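You operate a simulated robot arm through the tools that you are given. There is no shell and no other tool.

You are at the controls of a simulated robot arm. One attempt, no reset.

TASK
Rinse the vegetables in the colander with cold water, then stand it in the middle of the steel top.
Fine: turn the tap head to cold first; a cupful of water or more; tap off; swing the spout to the blue wall before you lift.
Where things are to end (x, y in the base frame): colander within 6 cm of [7, 51].

The check looks at the end state, three seconds after you hand in, the way a careful person would. Anything else that was tipped, shoved, dropped, spilled or broken makes it a failure.

THE ROBOT
A 7-joint arm with a two-finger parallel gripper, fixed in place. Base frame: the origin is at the foot of the arm, x ahead of it, y to its left, z up. Lengths are in cm, angles in degrees, forces in N, time in s.
Its first joint turns from -132.0 to 132.0 degrees. Payload 3.91 kg.
The TCP is the grasp point between the finger pads, 3 cm short of the fingertips. In the tool frame z runs along the fingers and y along their closing line. Largest opening 11 cm; finger width 2, thickness 1; the body of the gripper, 4.8 by 11.2 cm, starts 5.5 cm behind the TCP.
Orientation is that of the tool frame in the base frame, as a unit quaternion [x, y, z, w]. With the fingers straight down and closing along the base's y, the tool's x points along the base's -x, its y along +y and its z along -z.

THE INTERFACE
- The arm moves only by the tool jog_arm. Its argument "increments" is a list of rows, each an object (a shift or turn left out is 0, a gripper value left out holds the last) with "slide": the shift along the tool's x, y, z in cm, a list of three; "rot": the turn, a rotation vector about the tool's x, y, z in degrees, a list of three; "claw": the opening, from 0 (shut) to 1 (fully open). In form: [{"slide": [dx, dy, dz], "rot": [wx, wy, wz], "claw": claw}, ...]. A call has 1 to 20 rows; each row shifts and turns the commanded pose from where the row before left it, along the tool's axes as they then stand. A row lasts 0.2 s, in which the tool goes at most 5 cm and 8.6 degrees; a call with a longer step from one row to the next is refused whole, and so is a gripper value outside its range. Where a pose cannot be reached the arm comes as near as it can. A force on the tool above 40 N (or 10 N above the force at the start of the call, whichever is more), or a blocked arm, ends the call early, and 0.2 s more pass. Each finger travels about 10.8 cm/s and halts on what it meets, pressing with about 37 N; the grip force reading is that of the motor and also rises with nothing between the fingers. The clock runs only during rows and for 0.2 s after the last one: add rows that do not move to give the fingers time. The reply holds the time, the measured pose of the TCP, the force on the tool along the base axes, the opening and the grip force, in the units named above and with some noise, with the torque about the TCP (base axes, N m) and any sound that the robot's microphone picked up, and new pictures: "pictures" is both (left out), scene, wrist or none.
- Cameras (640 x 400 px; columns grow to the right, rows downward): "scene" is fixed at [4.86, 50.1, 170.47]; the picture's right is [0.54, -0.84, 0.00], its down [-0.77, -0.49, -0.40] and it looks along [0.34, 0.22, -0.92] (base axes); focal length 256 px, centre (320, 200). "wrist" rides on the gripper at [7.2, 1.7, -10.3] in the tool frame; the picture's right is [-0.23, 0.97, 0.00], its down [-0.76, -0.18, -0.62] and it looks along [-0.61, -0.14, 0.78] (tool axes); focal length 222 px, centre (320, 200). There is no depth. A picture from a camera that has moved, and an enlarged one, comes with that camera's place and axes in the base frame and with its lens.
- close_up(camera, box): a new picture of the part [left, top, right, bottom] of that camera's present view, enlarged. No time passes.
- sign_off(): hands the job in; it is judged then, once.

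Nothing tells you positions but the pictures and the camera data. Unless the task says otherwise, let go and move clear before handing in.

The tools are called after "Request:" as a command line: name --argument value ..., lists and objects as JSON in quotes. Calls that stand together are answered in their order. jog_arm: Moves the arm, as the interface text tells. Its arguments: {"type":"object","properties":{"increments":{"type":"array","items":{"type":"object","properties":{"slide":{"type":"array","items":{"type":"number"}},"rot":{"type":"array","items":{"type":"number"}},"claw":{"type":"number"}}}},"pictures":{"type":"string","enum":["both","scene","wrist","none"]}},"required":["increments"]} The other tools are called the same way: close_up (camera, box) takes an enlarged picture of a part of a camera's view; sign_off () hands the job in.

At the start:

```text
time_s: 0.0
ee_pos: [49.2, 53.5, 131.02]
orientation: [0.0, 1.0, 0.0, -0.001]
force: [1.0, 0.6, -0.7]
torque: [0.0, 0.02, 0.01]
grip_width: 11.01
finger_force: 0.0
```

scene: 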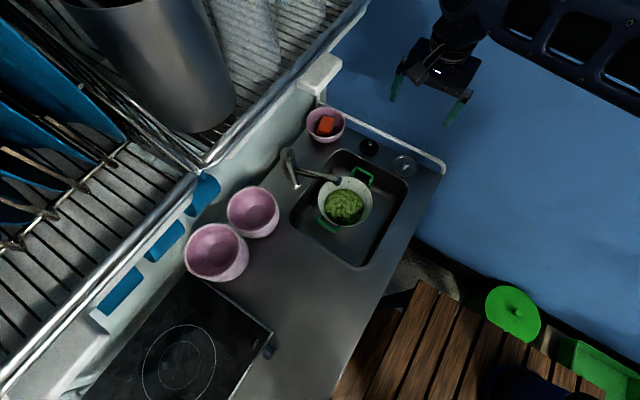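
wrist: 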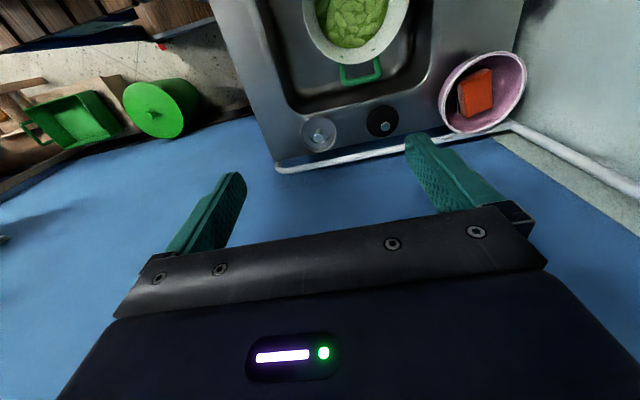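

I see a sink with the colander of green vegetables in its basin, a tap at its edge, bowls on the counter and a hob further along. I'll take enlarged views first to locate the tap head, the colander handles and the counter height.

Request:
close_up --camera "scene" --box '[260, 90, 460, 280]'

Request:
close_up --camera "scene" --box '[270, 130, 390, 240]'

Request:
close_up --camera "wrist" --box '[220, 0, 540, 180]'

Request:
close_up --camera "scene" --box '[80, 160, 440, 400]'

```text
2.11 times, centred on (360, 185) of scene
camera zoom: at [4.86, 50.1, 170.47], right [0.54, -0.84, 0.0], down [-0.77, -0.49, -0.4], along [0.34, 0.22, -0.92], focal length 539 px, centre (236, 232)
```

zoom: 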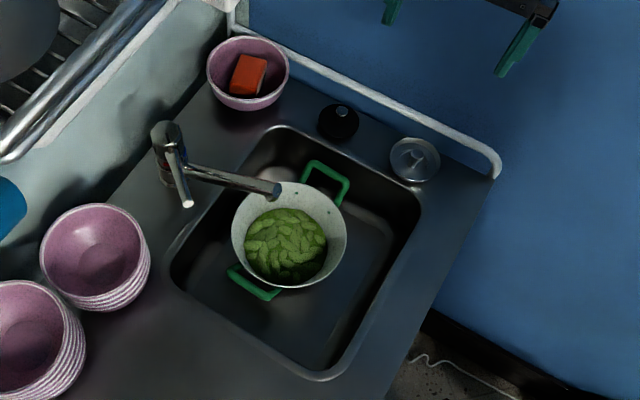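

```text
3.64 times, centred on (330, 185) of scene
camera zoom: at [4.86, 50.1, 170.47], right [0.54, -0.84, 0.0], down [-0.77, -0.49, -0.4], along [0.34, 0.22, -0.92], focal length 931 px, centre (284, 254)
```

zoom: 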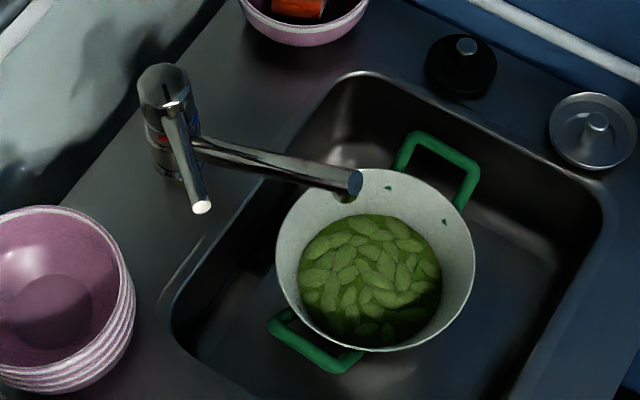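

```text
2.00 times, centred on (380, 90) of wrist
camera zoom: at [41.96, 55.23, 141.36], right [0.23, 0.97, 0.0], down [0.76, -0.18, 0.62], along [0.61, -0.14, -0.78], focal length 444 px, centre (200, 420)
```

zoom: 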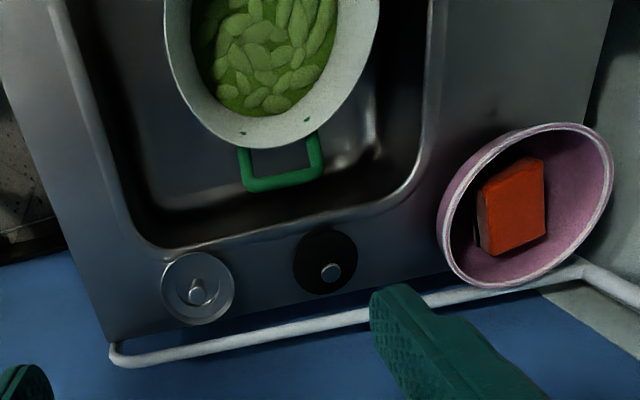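

```text
1.67 times, centred on (260, 280) of scene
camera zoom: at [4.86, 50.1, 170.47], right [0.54, -0.84, 0.0], down [-0.77, -0.49, -0.4], along [0.34, 0.22, -0.92], focal length 427 px, centre (420, 67)
```

zoom: 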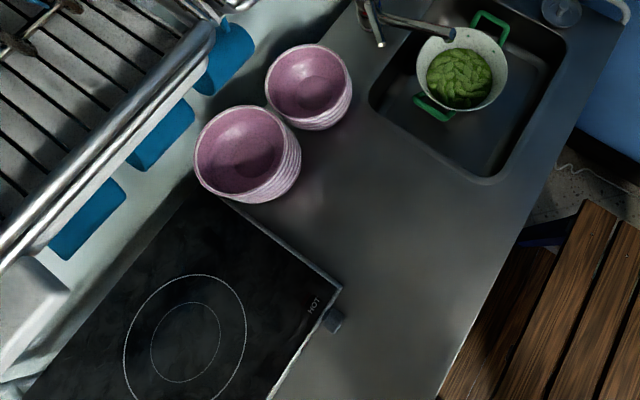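

The black plug triangulates to about (63, 66, 89), so the steel top is near z = 89. The blue wall is at the +x end. The tap column looks to be near (37, 83), and the colander is under the spout near (39, 62). I'll yaw the wrist toward the tap for a second view before going near the rack.

Request:
jog_arm --increments '[{"rot": [0, 0, -8]}, {"rot": [0, 0, -8]}, {"rot": [0, 0, -8]}, {"rot": [0, 0, -8]}, {"rot": [0, 0, -8]}, {"rot": [0, 0, -8]}, {"rot": [0, 0, -8]}, {"rot": [0, 0, -4]}]' --pictures "both"

```text
time_s: 1.8
ee_pos: [49.15, 53.38, 131.05]
orientation: [-0.501, 0.866, 0.001, -0.001]
force: [-0.3, -0.1, 0.4]
torque: [-0.01, 0.0, 0.03]
grip_width: 11.0
finger_force: 0.0
camera wrist: at [44.15, 48.03, 141.4], right [-0.73, 0.68, 0.0], down [0.53, 0.57, 0.62], along [0.43, 0.46, -0.78], focal length 222 px, centre (320, 200)
```

scene: 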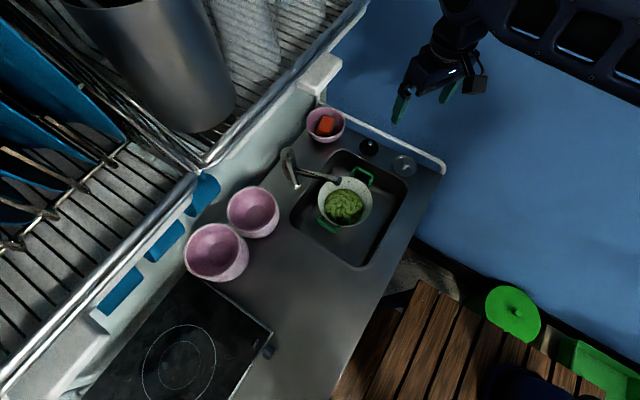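
wrist: 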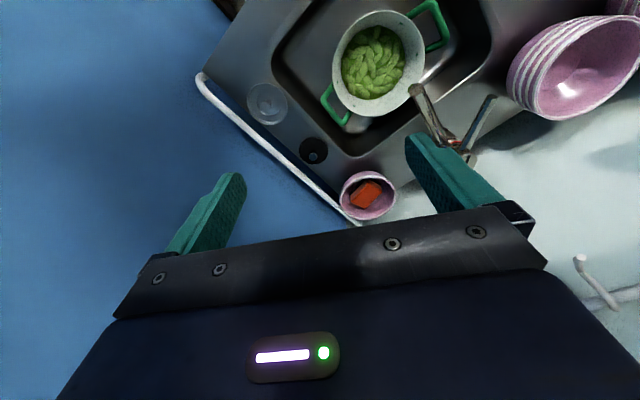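

The wrist view now shows the colander, tap and pink bowls together. I'll enlarge them to triangulate.

Request:
close_up --camera "wrist" --box '[300, 0, 520, 160]'

Request:
close_up --camera "wrist" --box '[380, 60, 520, 170]'

Request:
close_up --camera "scene" --box '[270, 130, 350, 200]'

```text
2.50 times, centred on (410, 80) of wrist
camera zoom: at [44.15, 48.03, 141.4], right [-0.73, 0.68, 0.0], down [0.53, 0.57, 0.62], along [0.43, 0.46, -0.78], focal length 555 px, centre (95, 500)
```

zoom: 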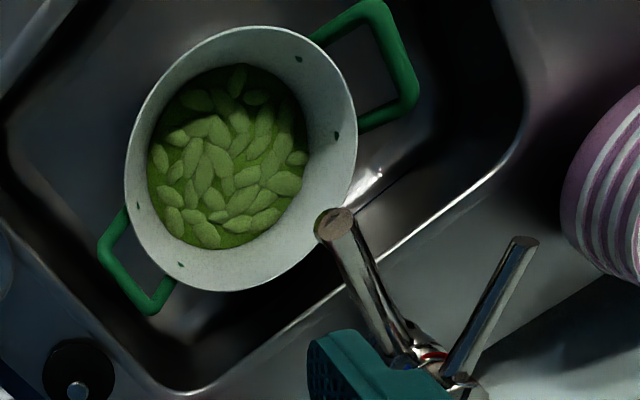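

```text
3.64 times, centred on (450, 115) of wrist
camera zoom: at [44.15, 48.03, 141.4], right [-0.73, 0.68, 0.0], down [0.53, 0.57, 0.62], along [0.43, 0.46, -0.78], focal length 808 px, centre (-153, 509)
```

zoom: 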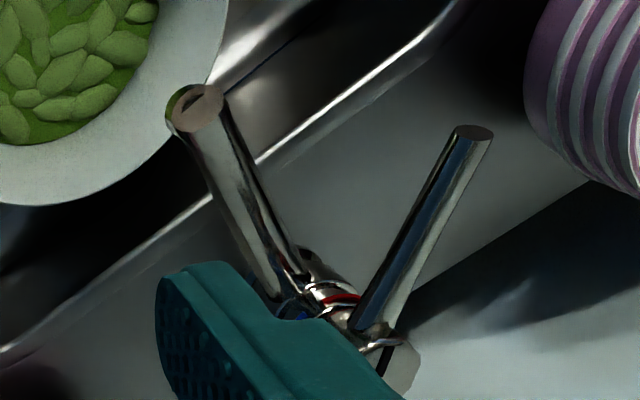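

```text
5.71 times, centred on (310, 165) of scene
camera zoom: at [4.86, 50.1, 170.47], right [0.54, -0.84, 0.0], down [-0.77, -0.49, -0.4], along [0.34, 0.22, -0.92], focal length 1464 px, centre (377, 400)
```

zoom: 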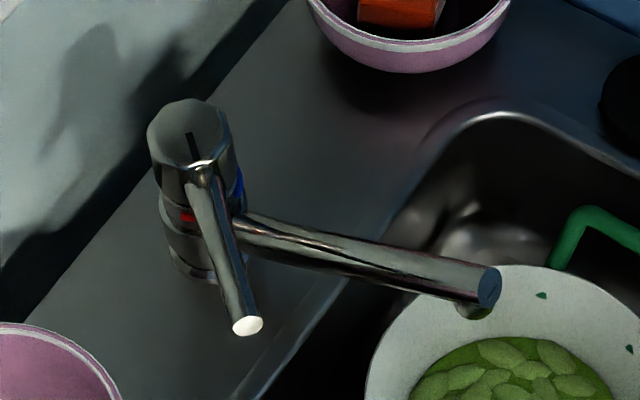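

Two-view triangulation gives these positions:
- Spout tip: about (38.6, 65, 102), with the spout pointing along -y.
- Tap column: about (38, 84).
- Lever tip: about (30, 74.4, 102), on the red side. The blue mark is on the +x side.

Next I'll tilt the camera up toward the back to see where the rack overhangs.

Request:
jog_arm --increments '[{"rot": [0, -8, 0]}, {"rot": [0, -8, 0]}, {"rot": [0, -8, 0]}, {"rot": [0, -8, 0]}, {"rot": [0, -8, 0]}, {"rot": [0, 0, 0]}]' --pictures "both"

```text
time_s: 3.2
ee_pos: [49.13, 53.46, 131.02]
orientation: [-0.47, 0.813, 0.172, 0.297]
force: [0.9, -0.3, -0.5]
torque: [0.02, 0.02, 0.02]
grip_width: 11.01
finger_force: 0.1
camera wrist: at [41.64, 43.8, 134.31], right [-0.76, 0.64, 0.15], down [0.24, 0.07, 0.97], along [0.61, 0.77, -0.21], focal length 222 px, centre (320, 200)
```

scene: 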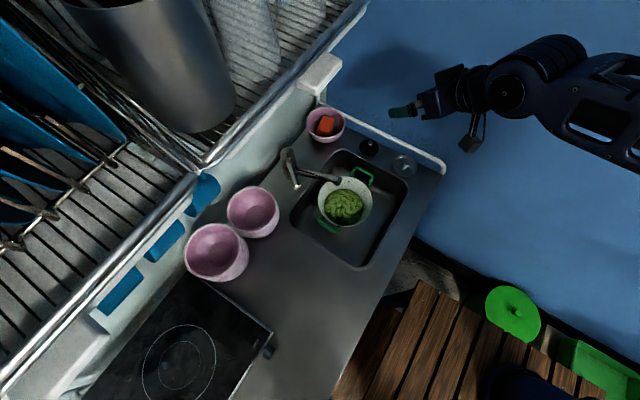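
wrist: 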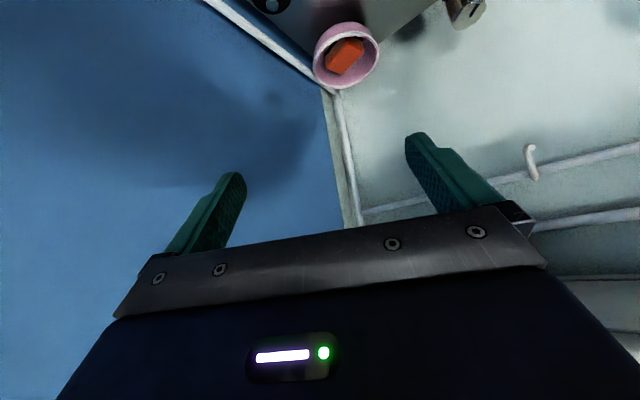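

The rack's front rail is at about y = 77, z = 135, the back wall at about y = 93 and the blue wall at about x = 72. I'll work on the lever with the hand leaning back from the rack. First I'll set a 30° lean toward +y.

Request:
jog_arm --increments '[{"rot": [0, 5, 0]}, {"rot": [0, 5, 0]}, {"rot": [-3.75, 0, -6.5]}, {"rot": [-3.75, 0, -6.5]}, {"rot": [-3.75, 0, -6.5]}, {"rot": [-3.75, 0, -6.5], "claw": 0.6}, {"rot": [0, 0, 0]}]' --pictures "both"

```text
time_s: 4.8
ee_pos: [49.06, 53.49, 131.02]
orientation: [0.684, -0.682, -0.184, -0.183]
force: [0.5, 0.9, -0.2]
torque: [0.04, -0.01, 0.0]
grip_width: 6.6
finger_force: 0.1
camera wrist: at [47.5, 42.07, 136.35], right [-0.97, 0.2, 0.11], down [0.18, 0.35, 0.92], along [0.14, 0.92, -0.37], focal length 222 px, centre (320, 200)
```

scene: 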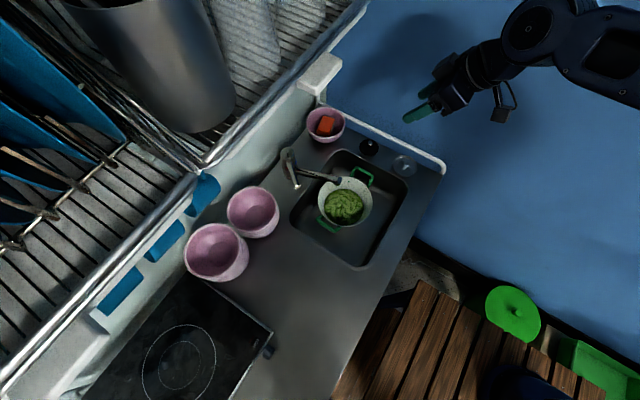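
wrist: 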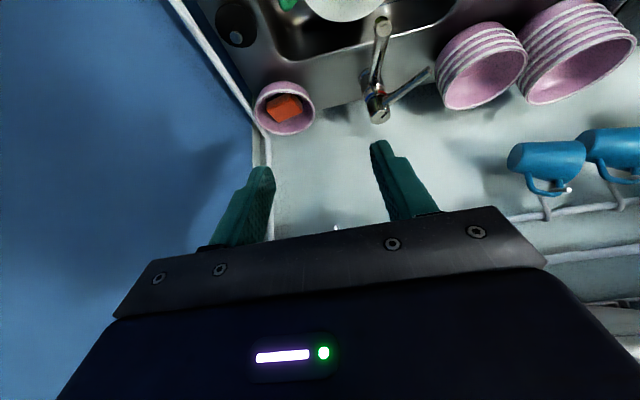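

The blue objects are mugs hung under the rack. I'll enlarge the tap.

Request:
close_up --camera "wrist" --box '[320, 0, 480, 140]'

Request:
close_up --camera "wrist" --box '[340, 20, 450, 130]'

```text
2.86 times, centred on (400, 70) of wrist
camera zoom: at [47.5, 42.07, 136.35], right [-0.97, 0.2, 0.11], down [0.18, 0.35, 0.92], along [0.14, 0.92, -0.37], focal length 635 px, centre (91, 571)
```

zoom: 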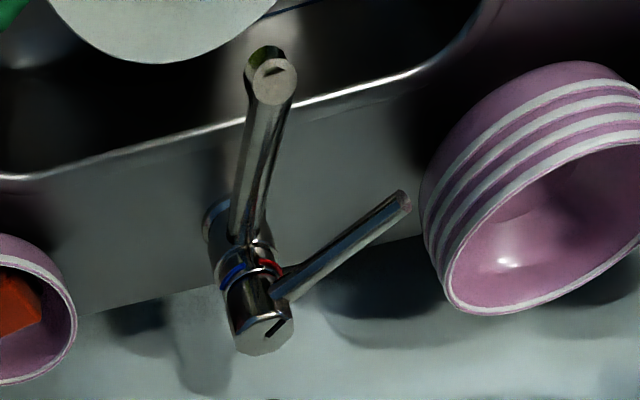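

```text
3.64 times, centred on (395, 75) of wrist
camera zoom: at [47.5, 42.07, 136.35], right [-0.97, 0.2, 0.11], down [0.18, 0.35, 0.92], along [0.14, 0.92, -0.37], focal length 808 px, centre (47, 654)
```

zoom: 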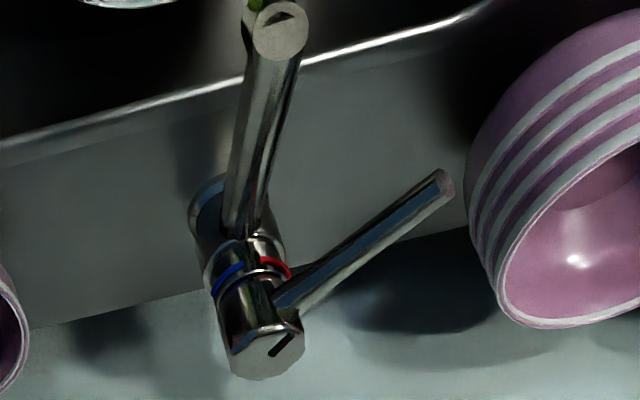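

The tap is clear now: the head axis is at about (38.2, 84.3), its top at z = 102, and the lever tip is at (29.9, 74.3, 102.5) on the red side. The bowl rim reaches about x = 25. I'll move to a hover in front of the lever, aligned along the tool axis.

Request:
jog_arm --increments '[{"slide": [-0.546, 1.666, 2.555]}, {"slide": [-0.546, 1.666, 2.555]}, {"slide": [-0.546, 1.666, 2.555]}, {"slide": [-0.546, 1.666, 2.555]}, {"slide": [-0.546, 1.666, 2.555]}, {"slide": [-0.546, 1.666, 2.555]}, {"slide": [-0.546, 1.666, 2.555]}, {"slide": [-0.546, 1.666, 2.555]}, {"slide": [-0.546, 1.666, 2.555]}, {"slide": [-0.546, 1.666, 2.555]}, {"slide": [0, 0, 0]}]' --pictures "both"

```text
time_s: 7.2
ee_pos: [32.47, 71.21, 111.52]
orientation: [-0.683, 0.684, 0.182, 0.183]
force: [-1.2, 0.0, 0.4]
torque: [0.01, -0.01, 0.0]
grip_width: 6.61
finger_force: 0.0
camera wrist: at [30.85, 59.78, 116.88], right [-0.97, 0.2, 0.11], down [0.18, 0.35, 0.92], along [0.14, 0.92, -0.37], focal length 222 px, centre (320, 200)
```

scene: 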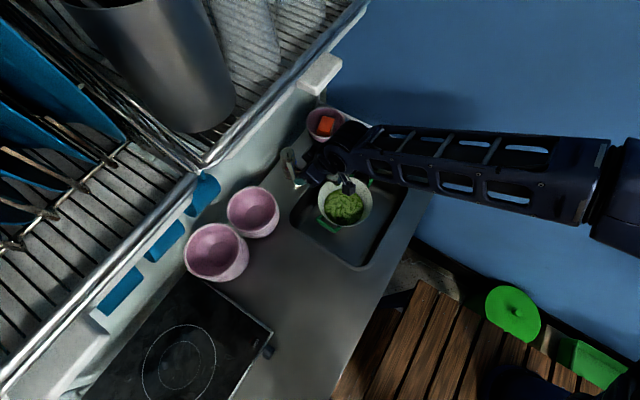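
wrist: 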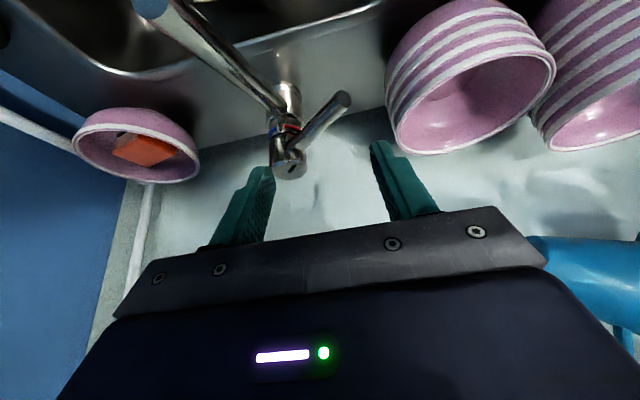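

I'm lined up with the lever between the fingers. I'll advance along the tool axis to straddle it.

Request:
jog_arm --increments '[{"slide": [0, 0, 2]}, {"slide": [0, 0, 2]}, {"slide": [0, 0, 2]}, {"slide": [0, 0, 2]}, {"slide": [0, 0, 1.8]}, {"slide": [0, 0, 0]}]' --pictures "both"

Request:
close_up --camera "wrist" --box '[180, 40, 440, 240]'

```text
time_s: 8.6
ee_pos: [32.37, 75.92, 103.11]
orientation: [-0.683, 0.683, 0.183, 0.184]
force: [-0.1, 0.5, -0.4]
torque: [0.02, 0.02, -0.05]
grip_width: 6.62
finger_force: 0.1
camera wrist: at [30.82, 64.59, 108.4], right [-0.97, 0.2, 0.11], down [0.18, 0.35, 0.92], along [0.14, 0.92, -0.37], focal length 222 px, centre (320, 200)
```

scene: 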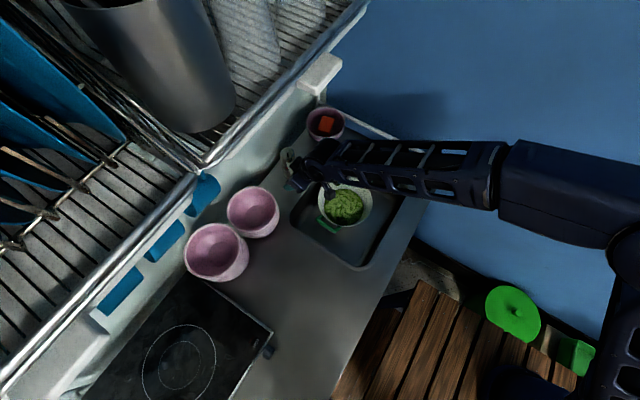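
wrist: 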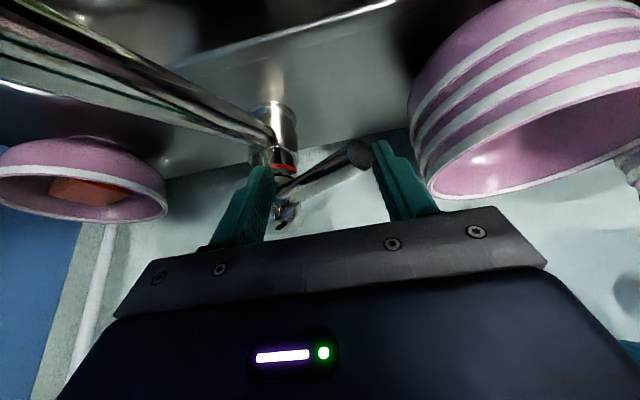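

```text
2.00 times, centred on (310, 140) of wrist
camera zoom: at [30.82, 64.59, 108.4], right [-0.97, 0.2, 0.11], down [0.18, 0.35, 0.92], along [0.14, 0.92, -0.37], focal length 444 px, centre (340, 320)
```

zoom: 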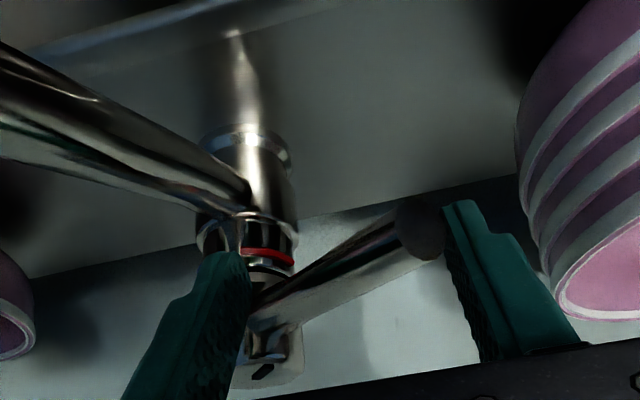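

The lever sits between the fingers as planned. I'll sweep it toward the blue (+x) side along an arc about the tap axis, keeping the height constant, and check halfway.

Request:
jog_arm --increments '[{"slide": [-0.07, -0.69, 0.04]}, {"slide": [0.356, -0.853, -0.206], "rot": [-1.25, 0, -2.165]}, {"slide": [0.356, -0.853, -0.206], "rot": [-1.25, 0, -2.165]}, {"slide": [0.356, -0.853, -0.206], "rot": [-1.25, 0, -2.165]}, {"slide": [0.356, -0.853, -0.206], "rot": [-1.25, 0, -2.165]}, {"slide": [0.231, -0.902, -0.134], "rot": [-1.25, 0, -2.165]}, {"slide": [0.231, -0.902, -0.134], "rot": [-1.25, 0, -2.165]}, {"slide": [0.231, -0.902, -0.134], "rot": [-1.25, 0, -2.165]}, {"slide": [0.231, -0.902, -0.134], "rot": [-1.25, 0, -2.165]}, {"slide": [0, 0, 0]}]' --pictures "both"

Request:
close_up --camera "wrist" --box '[180, 40, 440, 240]'

```text
time_s: 10.8
ee_pos: [40.29, 74.28, 103.03]
orientation: [0.792, -0.554, -0.212, -0.148]
force: [0.6, 0.1, 0.6]
torque: [0.03, 0.02, 0.02]
grip_width: 6.61
finger_force: 0.4
camera wrist: at [42.71, 63.08, 108.37], right [-0.98, -0.15, 0.11], down [0.05, 0.39, 0.92], along [-0.18, 0.91, -0.37], focal length 222 px, centre (320, 200)
```

scene: 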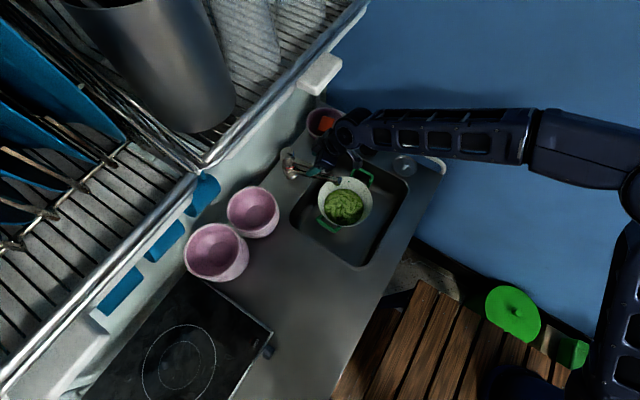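
wrist: 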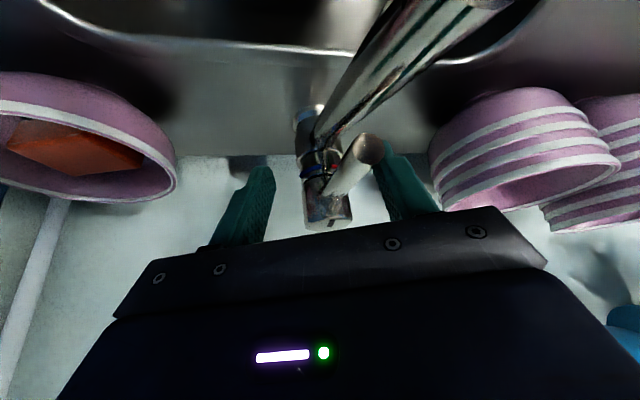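

```text
2.00 times, centred on (310, 140) of wrist
camera zoom: at [42.71, 63.08, 108.37], right [-0.98, -0.15, 0.11], down [0.05, 0.39, 0.92], along [-0.18, 0.91, -0.37], focal length 444 px, centre (340, 320)
```

zoom: 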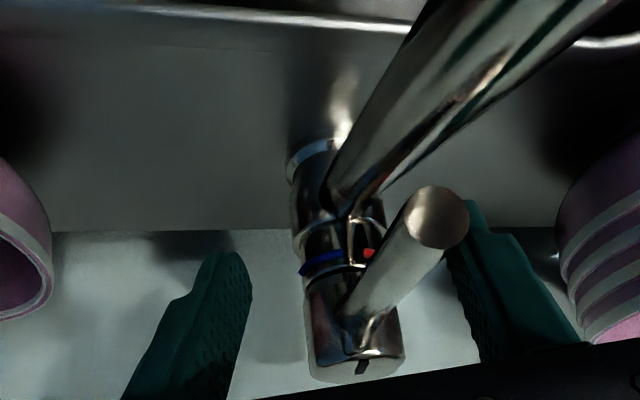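

The lever turned easily to the middle with almost no force, and it now sits between the red and blue marks. I'll continue to the blue side.

Request:
jog_arm --increments '[{"slide": [0.094, -0.93, -0.054], "rot": [-1.25, 0, -2.165]}, {"slide": [0.094, -0.93, -0.054], "rot": [-1.25, 0, -2.165]}, {"slide": [0.094, -0.93, -0.054], "rot": [-1.25, 0, -2.165]}, {"slide": [0.094, -0.93, -0.054], "rot": [-1.25, 0, -2.165]}, {"slide": [-0.043, -0.947, 0.025], "rot": [-1.25, 0, -2.165]}, {"slide": [-0.043, -0.947, 0.025], "rot": [-1.25, 0, -2.165]}, {"slide": [-0.043, -0.947, 0.025], "rot": [-1.25, 0, -2.165]}, {"slide": [-0.043, -0.947, 0.025], "rot": [-1.25, 0, -2.165]}, {"slide": [0, 0, 0]}]' --pictures "both"

Request:
close_up --camera "wrist" --box '[180, 40, 440, 240]'

```text
time_s: 12.8
ee_pos: [46.8, 77.64, 103.03]
orientation: [0.876, -0.407, -0.235, -0.108]
force: [-22.5, -13.9, -1.1]
torque: [-0.24, 0.04, -0.13]
grip_width: 7.85
finger_force: 12.9
camera wrist: at [52.94, 67.94, 108.35], right [-0.87, -0.48, 0.11], down [-0.09, 0.38, 0.92], along [-0.48, 0.79, -0.37], focal length 222 px, centre (320, 200)
```

scene: 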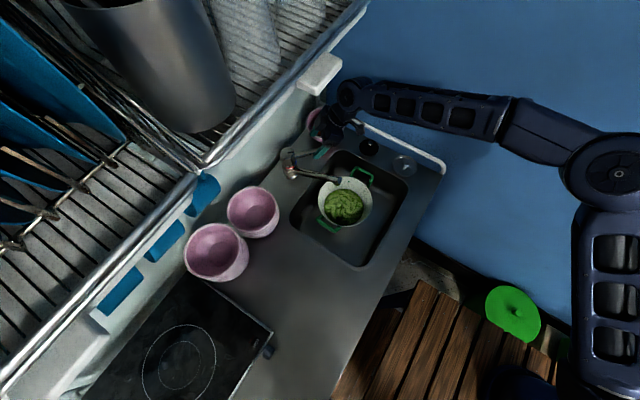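
wrist: 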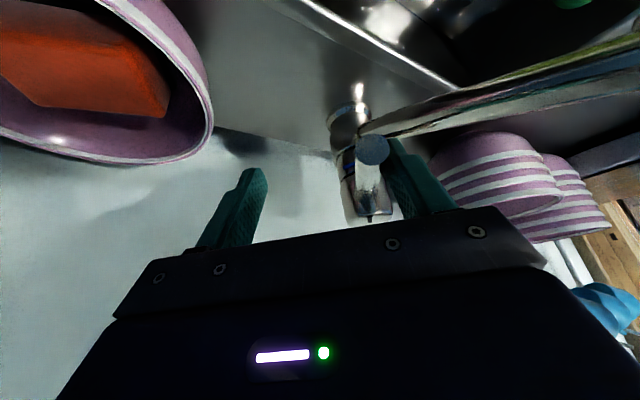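

```text
2.00 times, centred on (310, 140) of wrist
camera zoom: at [52.94, 67.94, 108.35], right [-0.87, -0.48, 0.11], down [-0.09, 0.38, 0.92], along [-0.48, 0.79, -0.37], focal length 444 px, centre (340, 320)
```

zoom: 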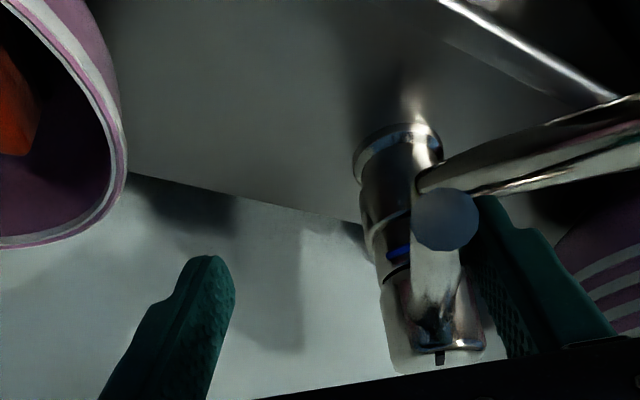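

The lever has hit its stop on the blue side at about +37° and the blue mark lines up. I'll back off to relieve the side load, centre the fingers on the lever and close on it.

Request:
jog_arm --increments '[{"slide": [0, 1.0, 0]}, {"slide": [0, 1.0, 0]}, {"slide": [0, 1.0, 0]}, {"slide": [0, 0, 0], "claw": 0.3}, {"slide": [0, 0, 0]}]' --pictures "both"

Request:
close_up --camera "wrist" --box '[180, 40, 440, 240]'

```text
time_s: 14.0
ee_pos: [44.73, 75.82, 103.17]
orientation: [0.876, -0.408, -0.235, -0.11]
force: [-0.7, 0.3, -0.1]
torque: [0.02, -0.01, 0.01]
grip_width: 3.28
finger_force: 0.0
camera wrist: at [50.86, 66.07, 108.44], right [-0.87, -0.48, 0.11], down [-0.09, 0.38, 0.92], along [-0.48, 0.79, -0.37], focal length 222 px, centre (320, 200)
```

scene: 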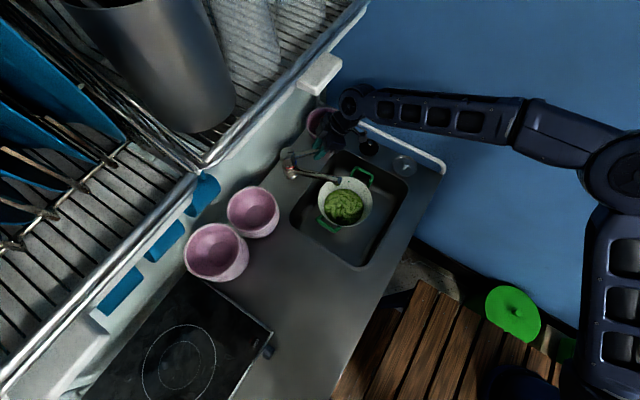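
wrist: 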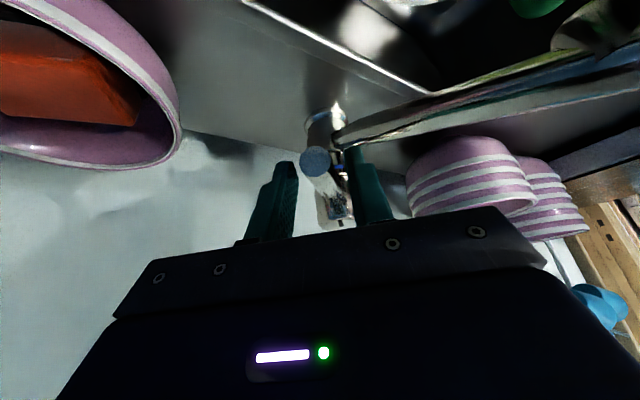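

```text
2.00 times, centred on (310, 140) of wrist
camera zoom: at [50.86, 66.07, 108.44], right [-0.87, -0.48, 0.11], down [-0.09, 0.38, 0.92], along [-0.48, 0.79, -0.37], focal length 444 px, centre (340, 320)
```

zoom: 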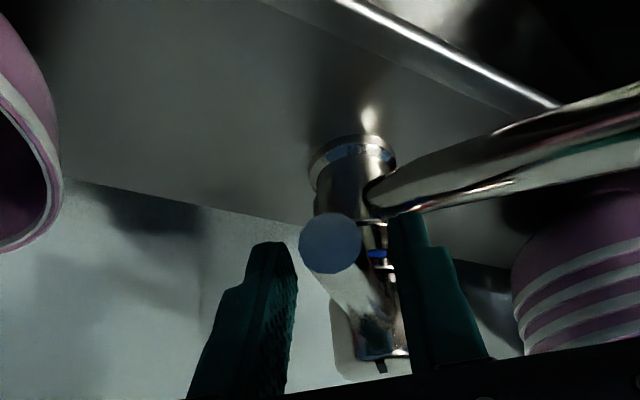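

The lever is between the fingers and still at the cold stop. I'll close on it.

Request:
jog_arm --increments '[{"claw": 0.05}, {"slide": [0, 0, 0]}, {"slide": [0, 0, 0]}]' --pictures "wrist"

Request:
close_up --camera "wrist" --box '[180, 40, 440, 240]'

```text
time_s: 14.8
ee_pos: [44.42, 75.74, 103.1]
orientation: [0.876, -0.408, -0.234, -0.108]
force: [-21.4, -32.5, -3.6]
torque: [-0.71, -0.08, 0.16]
grip_width: 1.9
finger_force: 45.1
camera wrist: at [50.7, 65.98, 108.44], right [-0.87, -0.48, 0.11], down [-0.09, 0.38, 0.92], along [-0.48, 0.79, -0.38], focal length 222 px, centre (320, 200)
```

wrist: 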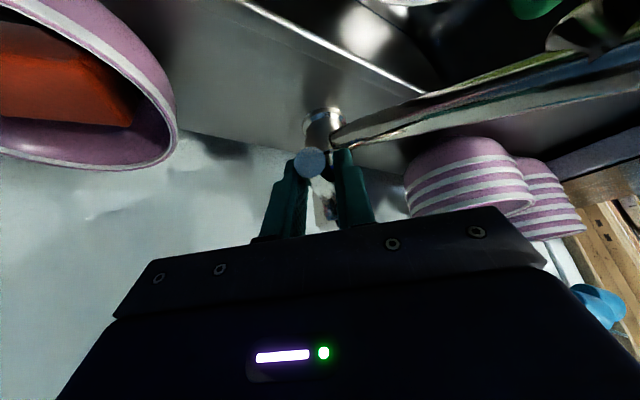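

```text
2.00 times, centred on (310, 140) of wrist
camera zoom: at [50.7, 65.98, 108.44], right [-0.87, -0.48, 0.11], down [-0.09, 0.38, 0.92], along [-0.48, 0.79, -0.38], focal length 444 px, centre (340, 320)
```

zoom: 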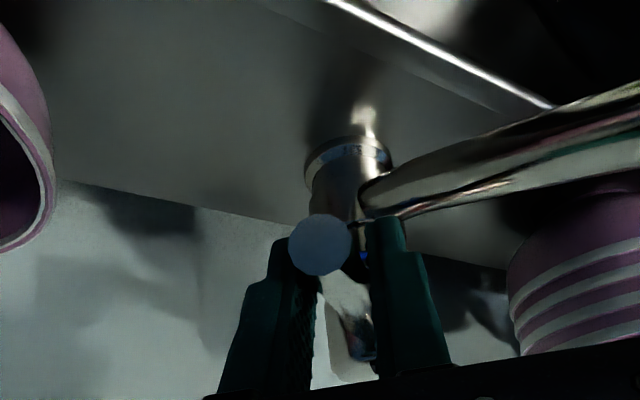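

The grip is on the lever at 1.9 cm wide, but it is pressing sideways against the stop. I'll shift slightly to centre it and unload.

Request:
jog_arm --increments '[{"slide": [0, 0.25, 0]}, {"slide": [0, 0.15, 0]}, {"slide": [0, 0, 0]}]' --pictures "none"

```text
time_s: 15.6
ee_pos: [44.57, 75.66, 103.14]
orientation: [0.876, -0.408, -0.234, -0.111]
force: [-1.1, 9.3, -10.6]
torque: [-0.49, -0.54, -0.33]
grip_width: 1.87
finger_force: 45.0
```

The grip is balanced. I'll lift the lever in small steps and listen for water.

Request:
jog_arm --increments '[{"slide": [-0.563, 0, -0.575]}, {"slide": [-0.602, 0, -0.542]}, {"slide": [0, 0, 0]}]' --pictures "both"

Request:
close_up --camera "scene" --box '[270, 120, 400, 240]'

```text
time_s: 16.4
ee_pos: [44.19, 76.01, 104.68]
orientation: [0.876, -0.408, -0.234, -0.11]
force: [11.8, -3.8, -6.2]
torque: [-0.47, -0.77, -0.71]
grip_width: 1.87
finger_force: 45.1
camera wrist: at [50.33, 66.17, 109.97], right [-0.87, -0.48, 0.11], down [-0.09, 0.38, 0.92], along [-0.48, 0.79, -0.37], focal length 222 px, centre (320, 200)
```

scene: 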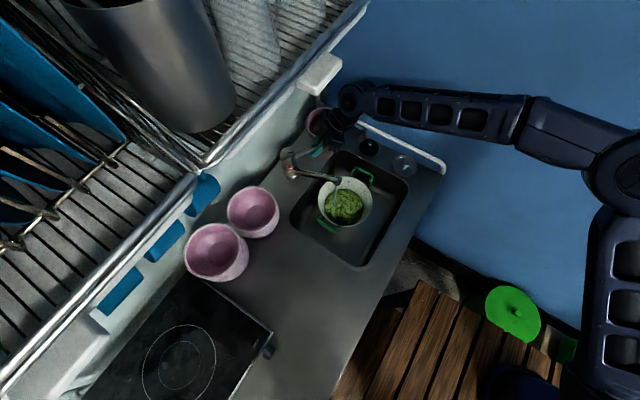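
wrist: 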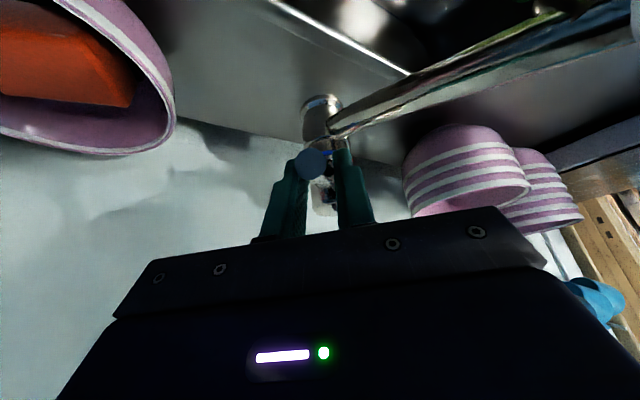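

```text
3.33 times, centred on (335, 180) of scene
camera zoom: at [4.86, 50.1, 170.47], right [0.54, -0.84, 0.0], down [-0.77, -0.49, -0.4], along [0.34, 0.22, -0.92], focal length 854 px, centre (270, 267)
```

zoom: 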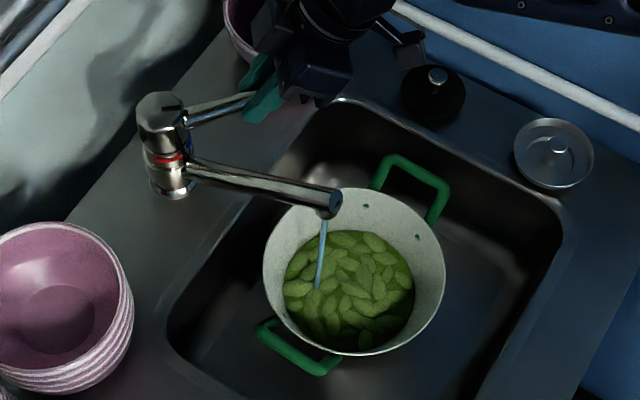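

Water is running from the spout into the colander. I'll lift the lever a little more for a steadier flow, then hold.

Request:
jog_arm --increments '[{"slide": [-0.5, 0, -0.4]}, {"slide": [0, 0, 0]}, {"slide": [0, 0, 0]}, {"slide": [0, 0, 0]}, {"slide": [0, 0, 0]}, {"slide": [0, 0, 0]}, {"slide": [0, 0, 0]}, {"slide": [0, 0, 0]}, {"slide": [0, 0, 0]}, {"slide": [0, 0, 0]}, {"slide": [0, 0, 0]}, {"slide": [0, 0, 0]}, {"slide": [0, 0, 0]}, {"slide": [0, 0, 0]}, {"slide": [0, 0, 0]}, {"slide": [0, 0, 0]}, {"slide": [0, 0, 0]}, {"slide": [0, 0, 0]}, {"slide": [0, 0, 0]}, {"slide": [0, 0, 0]}]' --pictures "scene"

Request:
close_up --camera "scene" --box '[270, 120, 400, 240]'

```text
time_s: 20.6
ee_pos: [44.01, 76.15, 105.16]
orientation: [0.876, -0.407, -0.234, -0.109]
force: [16.1, 0.9, -1.3]
torque: [0.0, -0.82, -1.22]
grip_width: 1.88
finger_force: 44.9
```

scene: 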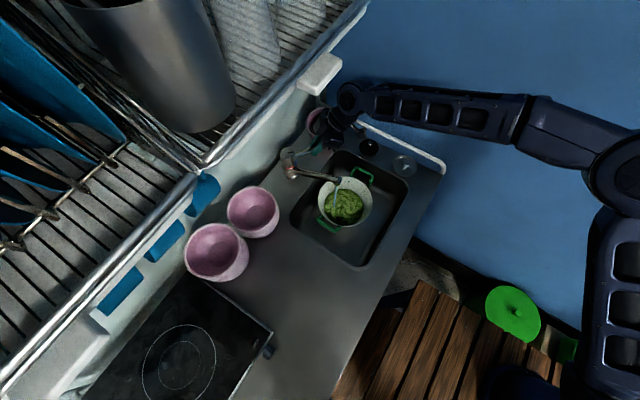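

```text
3.33 times, centred on (335, 180) of scene
camera zoom: at [4.86, 50.1, 170.47], right [0.54, -0.84, 0.0], down [-0.77, -0.49, -0.4], along [0.34, 0.22, -0.92], focal length 854 px, centre (270, 267)
```

zoom: 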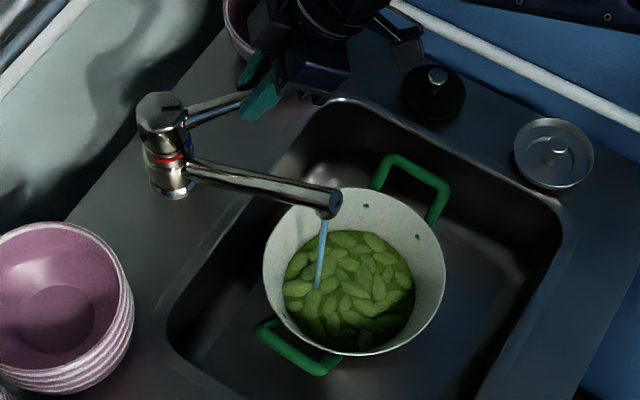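

The stream lands on the vegetables, so I'll hold the tap open for a generous rinse.

Request:
jog_arm --increments '[{"slide": [0, 0, 0]}, {"slide": [0, 0, 0]}, {"slide": [0, 0, 0]}, {"slide": [0, 0, 0]}, {"slide": [0, 0, 0]}, {"slide": [0, 0, 0]}, {"slide": [0, 0, 0]}, {"slide": [0, 0, 0]}, {"slide": [0, 0, 0]}, {"slide": [0, 0, 0]}, {"slide": [0, 0, 0]}, {"slide": [0, 0, 0]}, {"slide": [0, 0, 0]}, {"slide": [0, 0, 0]}, {"slide": [0, 0, 0]}, {"slide": [0, 0, 0]}, {"slide": [0, 0, 0]}, {"slide": [0, 0, 0]}, {"slide": [0, 0, 0]}, {"slide": [0, 0, 0]}]' --pictures "none"

Request:
jog_arm --increments '[{"slide": [0, 0, 0]}, {"slide": [0, 0, 0]}, {"slide": [0, 0, 0]}, {"slide": [0, 0, 0]}, {"slide": [0, 0, 0]}, {"slide": [0, 0, 0]}, {"slide": [0, 0, 0]}, {"slide": [0, 0, 0]}, {"slide": [0, 0, 0]}, {"slide": [0, 0, 0]}, {"slide": [0, 0, 0]}, {"slide": [0, 0, 0]}, {"slide": [0, 0, 0]}, {"slide": [0, 0, 0]}, {"slide": [0, 0, 0]}, {"slide": [0, 0, 0]}, {"slide": [0, 0, 0]}, {"slide": [0, 0, 0]}, {"slide": [0, 0, 0]}, {"slide": [0, 0, 0]}]' --pictures "scene"

Request:
close_up --camera "scene" --box '[270, 120, 400, 240]'

```text
time_s: 24.8
ee_pos: [43.94, 76.08, 105.35]
orientation: [0.876, -0.407, -0.235, -0.109]
force: [12.8, 6.2, 4.1]
torque: [0.59, -0.41, -1.23]
grip_width: 1.86
finger_force: 45.1
```

```text
time_s: 29.0
ee_pos: [43.9, 76.24, 105.16]
orientation: [0.876, -0.408, -0.234, -0.109]
force: [11.0, 7.1, 3.3]
torque: [0.66, -0.37, -1.2]
grip_width: 1.89
finger_force: 45.3
```

scene: 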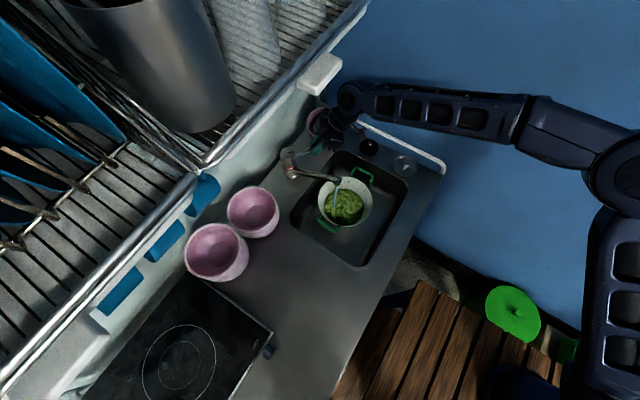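

```text
3.33 times, centred on (335, 180) of scene
camera zoom: at [4.86, 50.1, 170.47], right [0.54, -0.84, 0.0], down [-0.77, -0.49, -0.4], along [0.34, 0.22, -0.92], focal length 854 px, centre (270, 267)
```

zoom: 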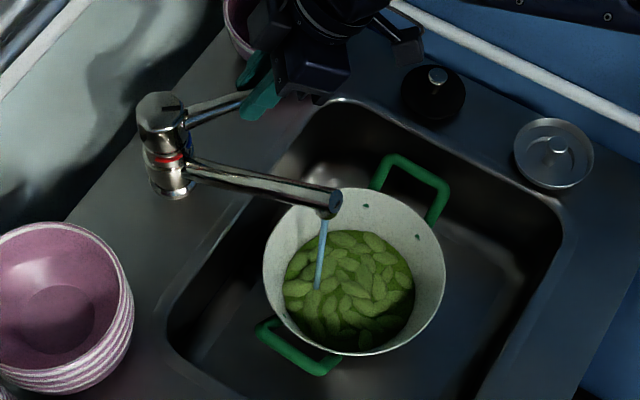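

No water is pooling. I'll hold a bit longer so the rinse is well over a cupful.

Request:
jog_arm --increments '[{"slide": [0, 0, 0]}, {"slide": [0, 0, 0]}, {"slide": [0, 0, 0]}, {"slide": [0, 0, 0]}, {"slide": [0, 0, 0]}, {"slide": [0, 0, 0]}, {"slide": [0, 0, 0]}, {"slide": [0, 0, 0]}, {"slide": [0, 0, 0]}, {"slide": [0, 0, 0]}, {"slide": [0, 0, 0]}, {"slide": [0, 0, 0]}, {"slide": [0, 0, 0]}, {"slide": [0, 0, 0]}, {"slide": [0, 0, 0]}, {"slide": [0, 0, 0]}, {"slide": [0, 0, 0]}, {"slide": [0, 0, 0]}, {"slide": [0, 0, 0]}, {"slide": [0, 0, 0]}]' --pictures "none"

Request:
jog_arm --increments '[{"slide": [0, 0, 0]}, {"slide": [0, 0, 0]}, {"slide": [0, 0, 0]}, {"slide": [0, 0, 0]}, {"slide": [0, 0, 0]}, {"slide": [0, 0, 0]}, {"slide": [0, 0, 0]}, {"slide": [0, 0, 0]}, {"slide": [0, 0, 0]}, {"slide": [0, 0, 0]}, {"slide": [0, 0, 0]}, {"slide": [0, 0, 0]}, {"slide": [0, 0, 0]}, {"slide": [0, 0, 0]}, {"slide": [0, 0, 0]}, {"slide": [0, 0, 0]}, {"slide": [0, 0, 0]}, {"slide": [0, 0, 0]}, {"slide": [0, 0, 0]}, {"slide": [0, 0, 0]}]' --pictures "none"

```text
time_s: 33.2
ee_pos: [44.04, 76.02, 105.23]
orientation: [0.876, -0.408, -0.235, -0.109]
force: [9.5, 9.2, 1.2]
torque: [0.58, -0.42, -1.17]
grip_width: 1.89
finger_force: 45.2
```

```text
time_s: 37.4
ee_pos: [44.04, 76.12, 105.26]
orientation: [0.876, -0.408, -0.235, -0.109]
force: [9.2, 7.7, 0.5]
torque: [0.49, -0.46, -1.19]
grip_width: 1.86
finger_force: 44.8
```

About 21 seconds of cold water have run. I'll lower the lever back down and press it lightly to its shut stop.

Request:
jog_arm --increments '[{"slide": [0.5, 0, 0.4]}, {"slide": [0.602, 0, 0.542]}, {"slide": [0.563, 0, 0.575]}, {"slide": [0.1, 0, 0.2]}, {"slide": [0, 0, 0]}]' --pictures "both"

Request:
close_up --camera "scene" --box '[270, 120, 400, 240]'

```text
time_s: 38.6
ee_pos: [44.5, 75.58, 103.14]
orientation: [0.875, -0.409, -0.234, -0.112]
force: [8.6, 5.6, 27.3]
torque: [0.62, 0.16, -0.85]
grip_width: 1.88
finger_force: 44.9
camera wrist: at [50.54, 65.83, 108.44], right [-0.87, -0.48, 0.11], down [-0.09, 0.38, 0.92], along [-0.48, 0.79, -0.37], focal length 222 px, centre (320, 200)
```

scene: 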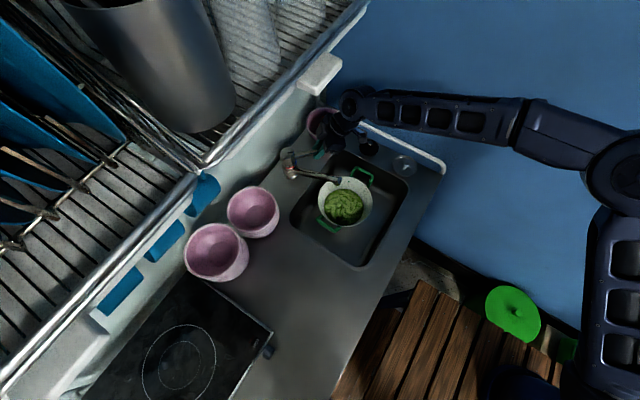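
wrist: 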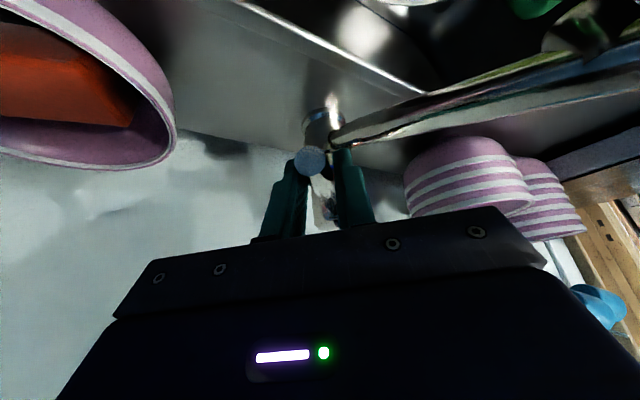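

```text
3.33 times, centred on (335, 180) of scene
camera zoom: at [4.86, 50.1, 170.47], right [0.54, -0.84, 0.0], down [-0.77, -0.49, -0.4], along [0.34, 0.22, -0.92], focal length 854 px, centre (270, 267)
```

zoom: 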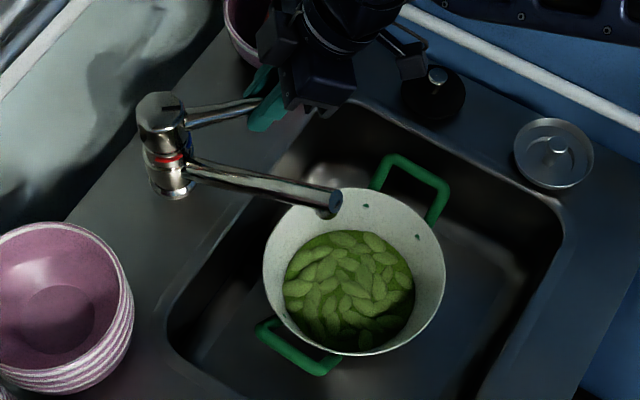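

The water is off, with the lever firmly at its down stop. I'll release the lever, retreat along the tool axis and turn the hand back to face +y.

Request:
jog_arm --increments '[{"claw": 0.45}, {"slide": [0, 0, 0]}, {"slide": [0, 0, -2]}, {"slide": [0, 0, -3]}, {"slide": [0, 0, -3]}, {"slide": [0, 0, -4]}, {"rot": [4, 0, 6.93]}, {"rot": [4, 0, 6.93]}, {"rot": [4, 0, 6.93]}, {"rot": [4, 0, 6.93]}, {"rot": [4, 0, 6.93]}, {"slide": [0, 0, 0], "claw": 0.0}, {"slide": [0, 0, 0]}]' --pictures "both"

Request:
close_up --camera "scene" --box '[270, 120, 400, 240]'

```text
time_s: 41.4
ee_pos: [48.37, 71.04, 113.28]
orientation: [0.683, -0.683, -0.183, -0.183]
force: [-0.3, -0.7, -0.2]
torque: [0.01, 0.02, 0.01]
grip_width: 0.0
finger_force: 37.3
camera wrist: at [46.67, 59.59, 118.63], right [-0.97, 0.2, 0.11], down [0.18, 0.35, 0.92], along [0.14, 0.92, -0.37], focal length 222 px, centre (320, 200)
```

scene: 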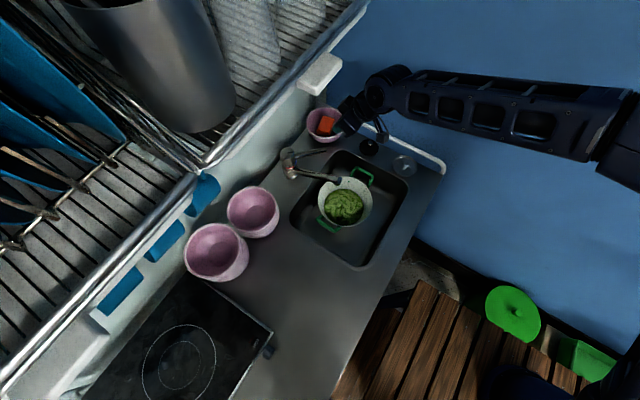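
wrist: 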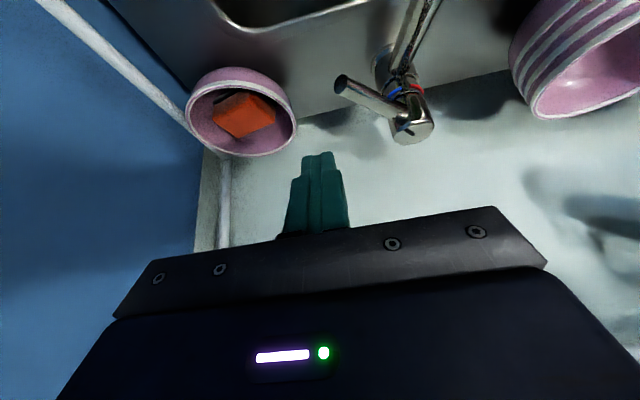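

```text
3.33 times, centred on (335, 180) of scene
camera zoom: at [4.86, 50.1, 170.47], right [0.54, -0.84, 0.0], down [-0.77, -0.49, -0.4], along [0.34, 0.22, -0.92], focal length 854 px, centre (270, 267)
```

zoom: 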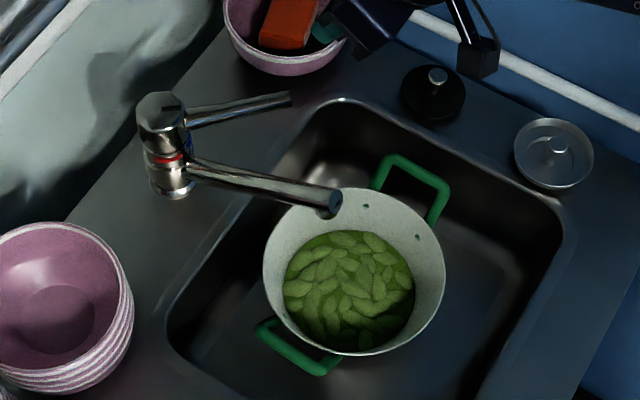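

The lever rests down on the blue side and the spout is dry. Next I'll bring the closed fingers down on the -x side of the spout, near its end, to swing it.

Request:
jog_arm --increments '[{"slide": [1.77, 2.774, -0.952]}, {"slide": [1.77, 2.774, -0.952]}, {"slide": [1.77, 2.774, -0.952]}, {"slide": [1.77, 2.774, -0.952]}, {"slide": [1.77, 2.774, -0.952]}, {"slide": [0, 0, 2.6]}, {"slide": [0, 0, 2.6]}, {"slide": [0, 0, 2.6]}, {"slide": [0, 0, 2.6]}, {"slide": [0, 0, 2.5]}, {"slide": [0, 0, 0]}]' --pictures "both"

Request:
close_up --camera "wrist" --box '[180, 40, 440, 240]'

```text
time_s: 43.8
ee_pos: [34.53, 67.55, 101.85]
orientation: [0.683, -0.683, -0.182, -0.183]
force: [0.5, -0.5, 0.3]
torque: [0.01, -0.02, -0.01]
grip_width: 0.02
finger_force: 36.9
camera wrist: at [32.84, 56.1, 107.18], right [-0.97, 0.2, 0.11], down [0.18, 0.35, 0.92], along [0.14, 0.92, -0.37], focal length 222 px, centre (320, 200)
```

scene: 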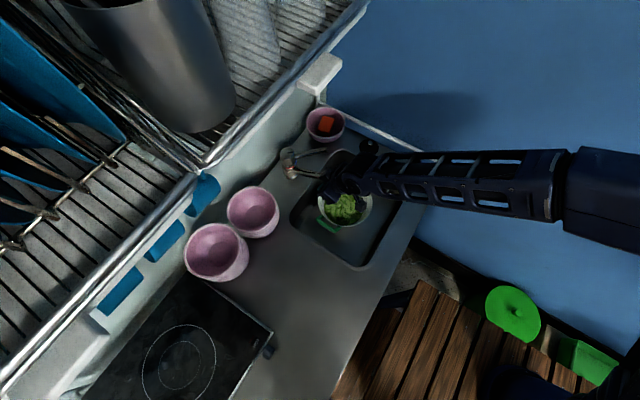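
wrist: 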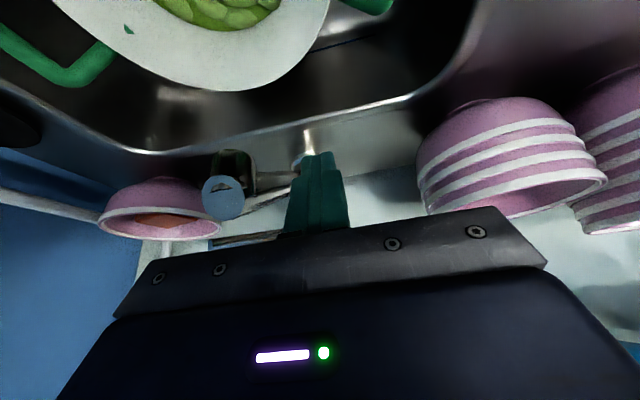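

```text
2.00 times, centred on (310, 140) of wrist
camera zoom: at [32.84, 56.1, 107.18], right [-0.97, 0.2, 0.11], down [0.18, 0.35, 0.92], along [0.14, 0.92, -0.37], focal length 444 px, centre (340, 320)
```

zoom: 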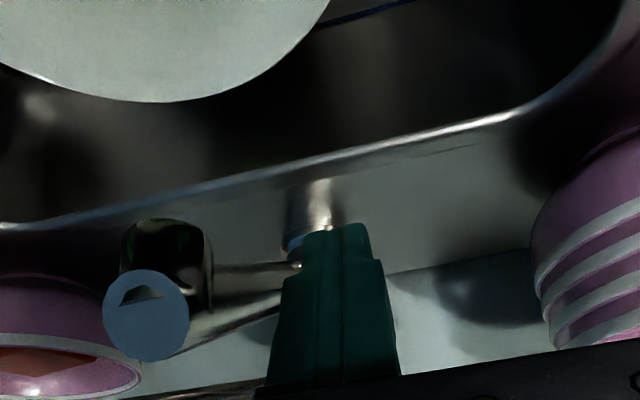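

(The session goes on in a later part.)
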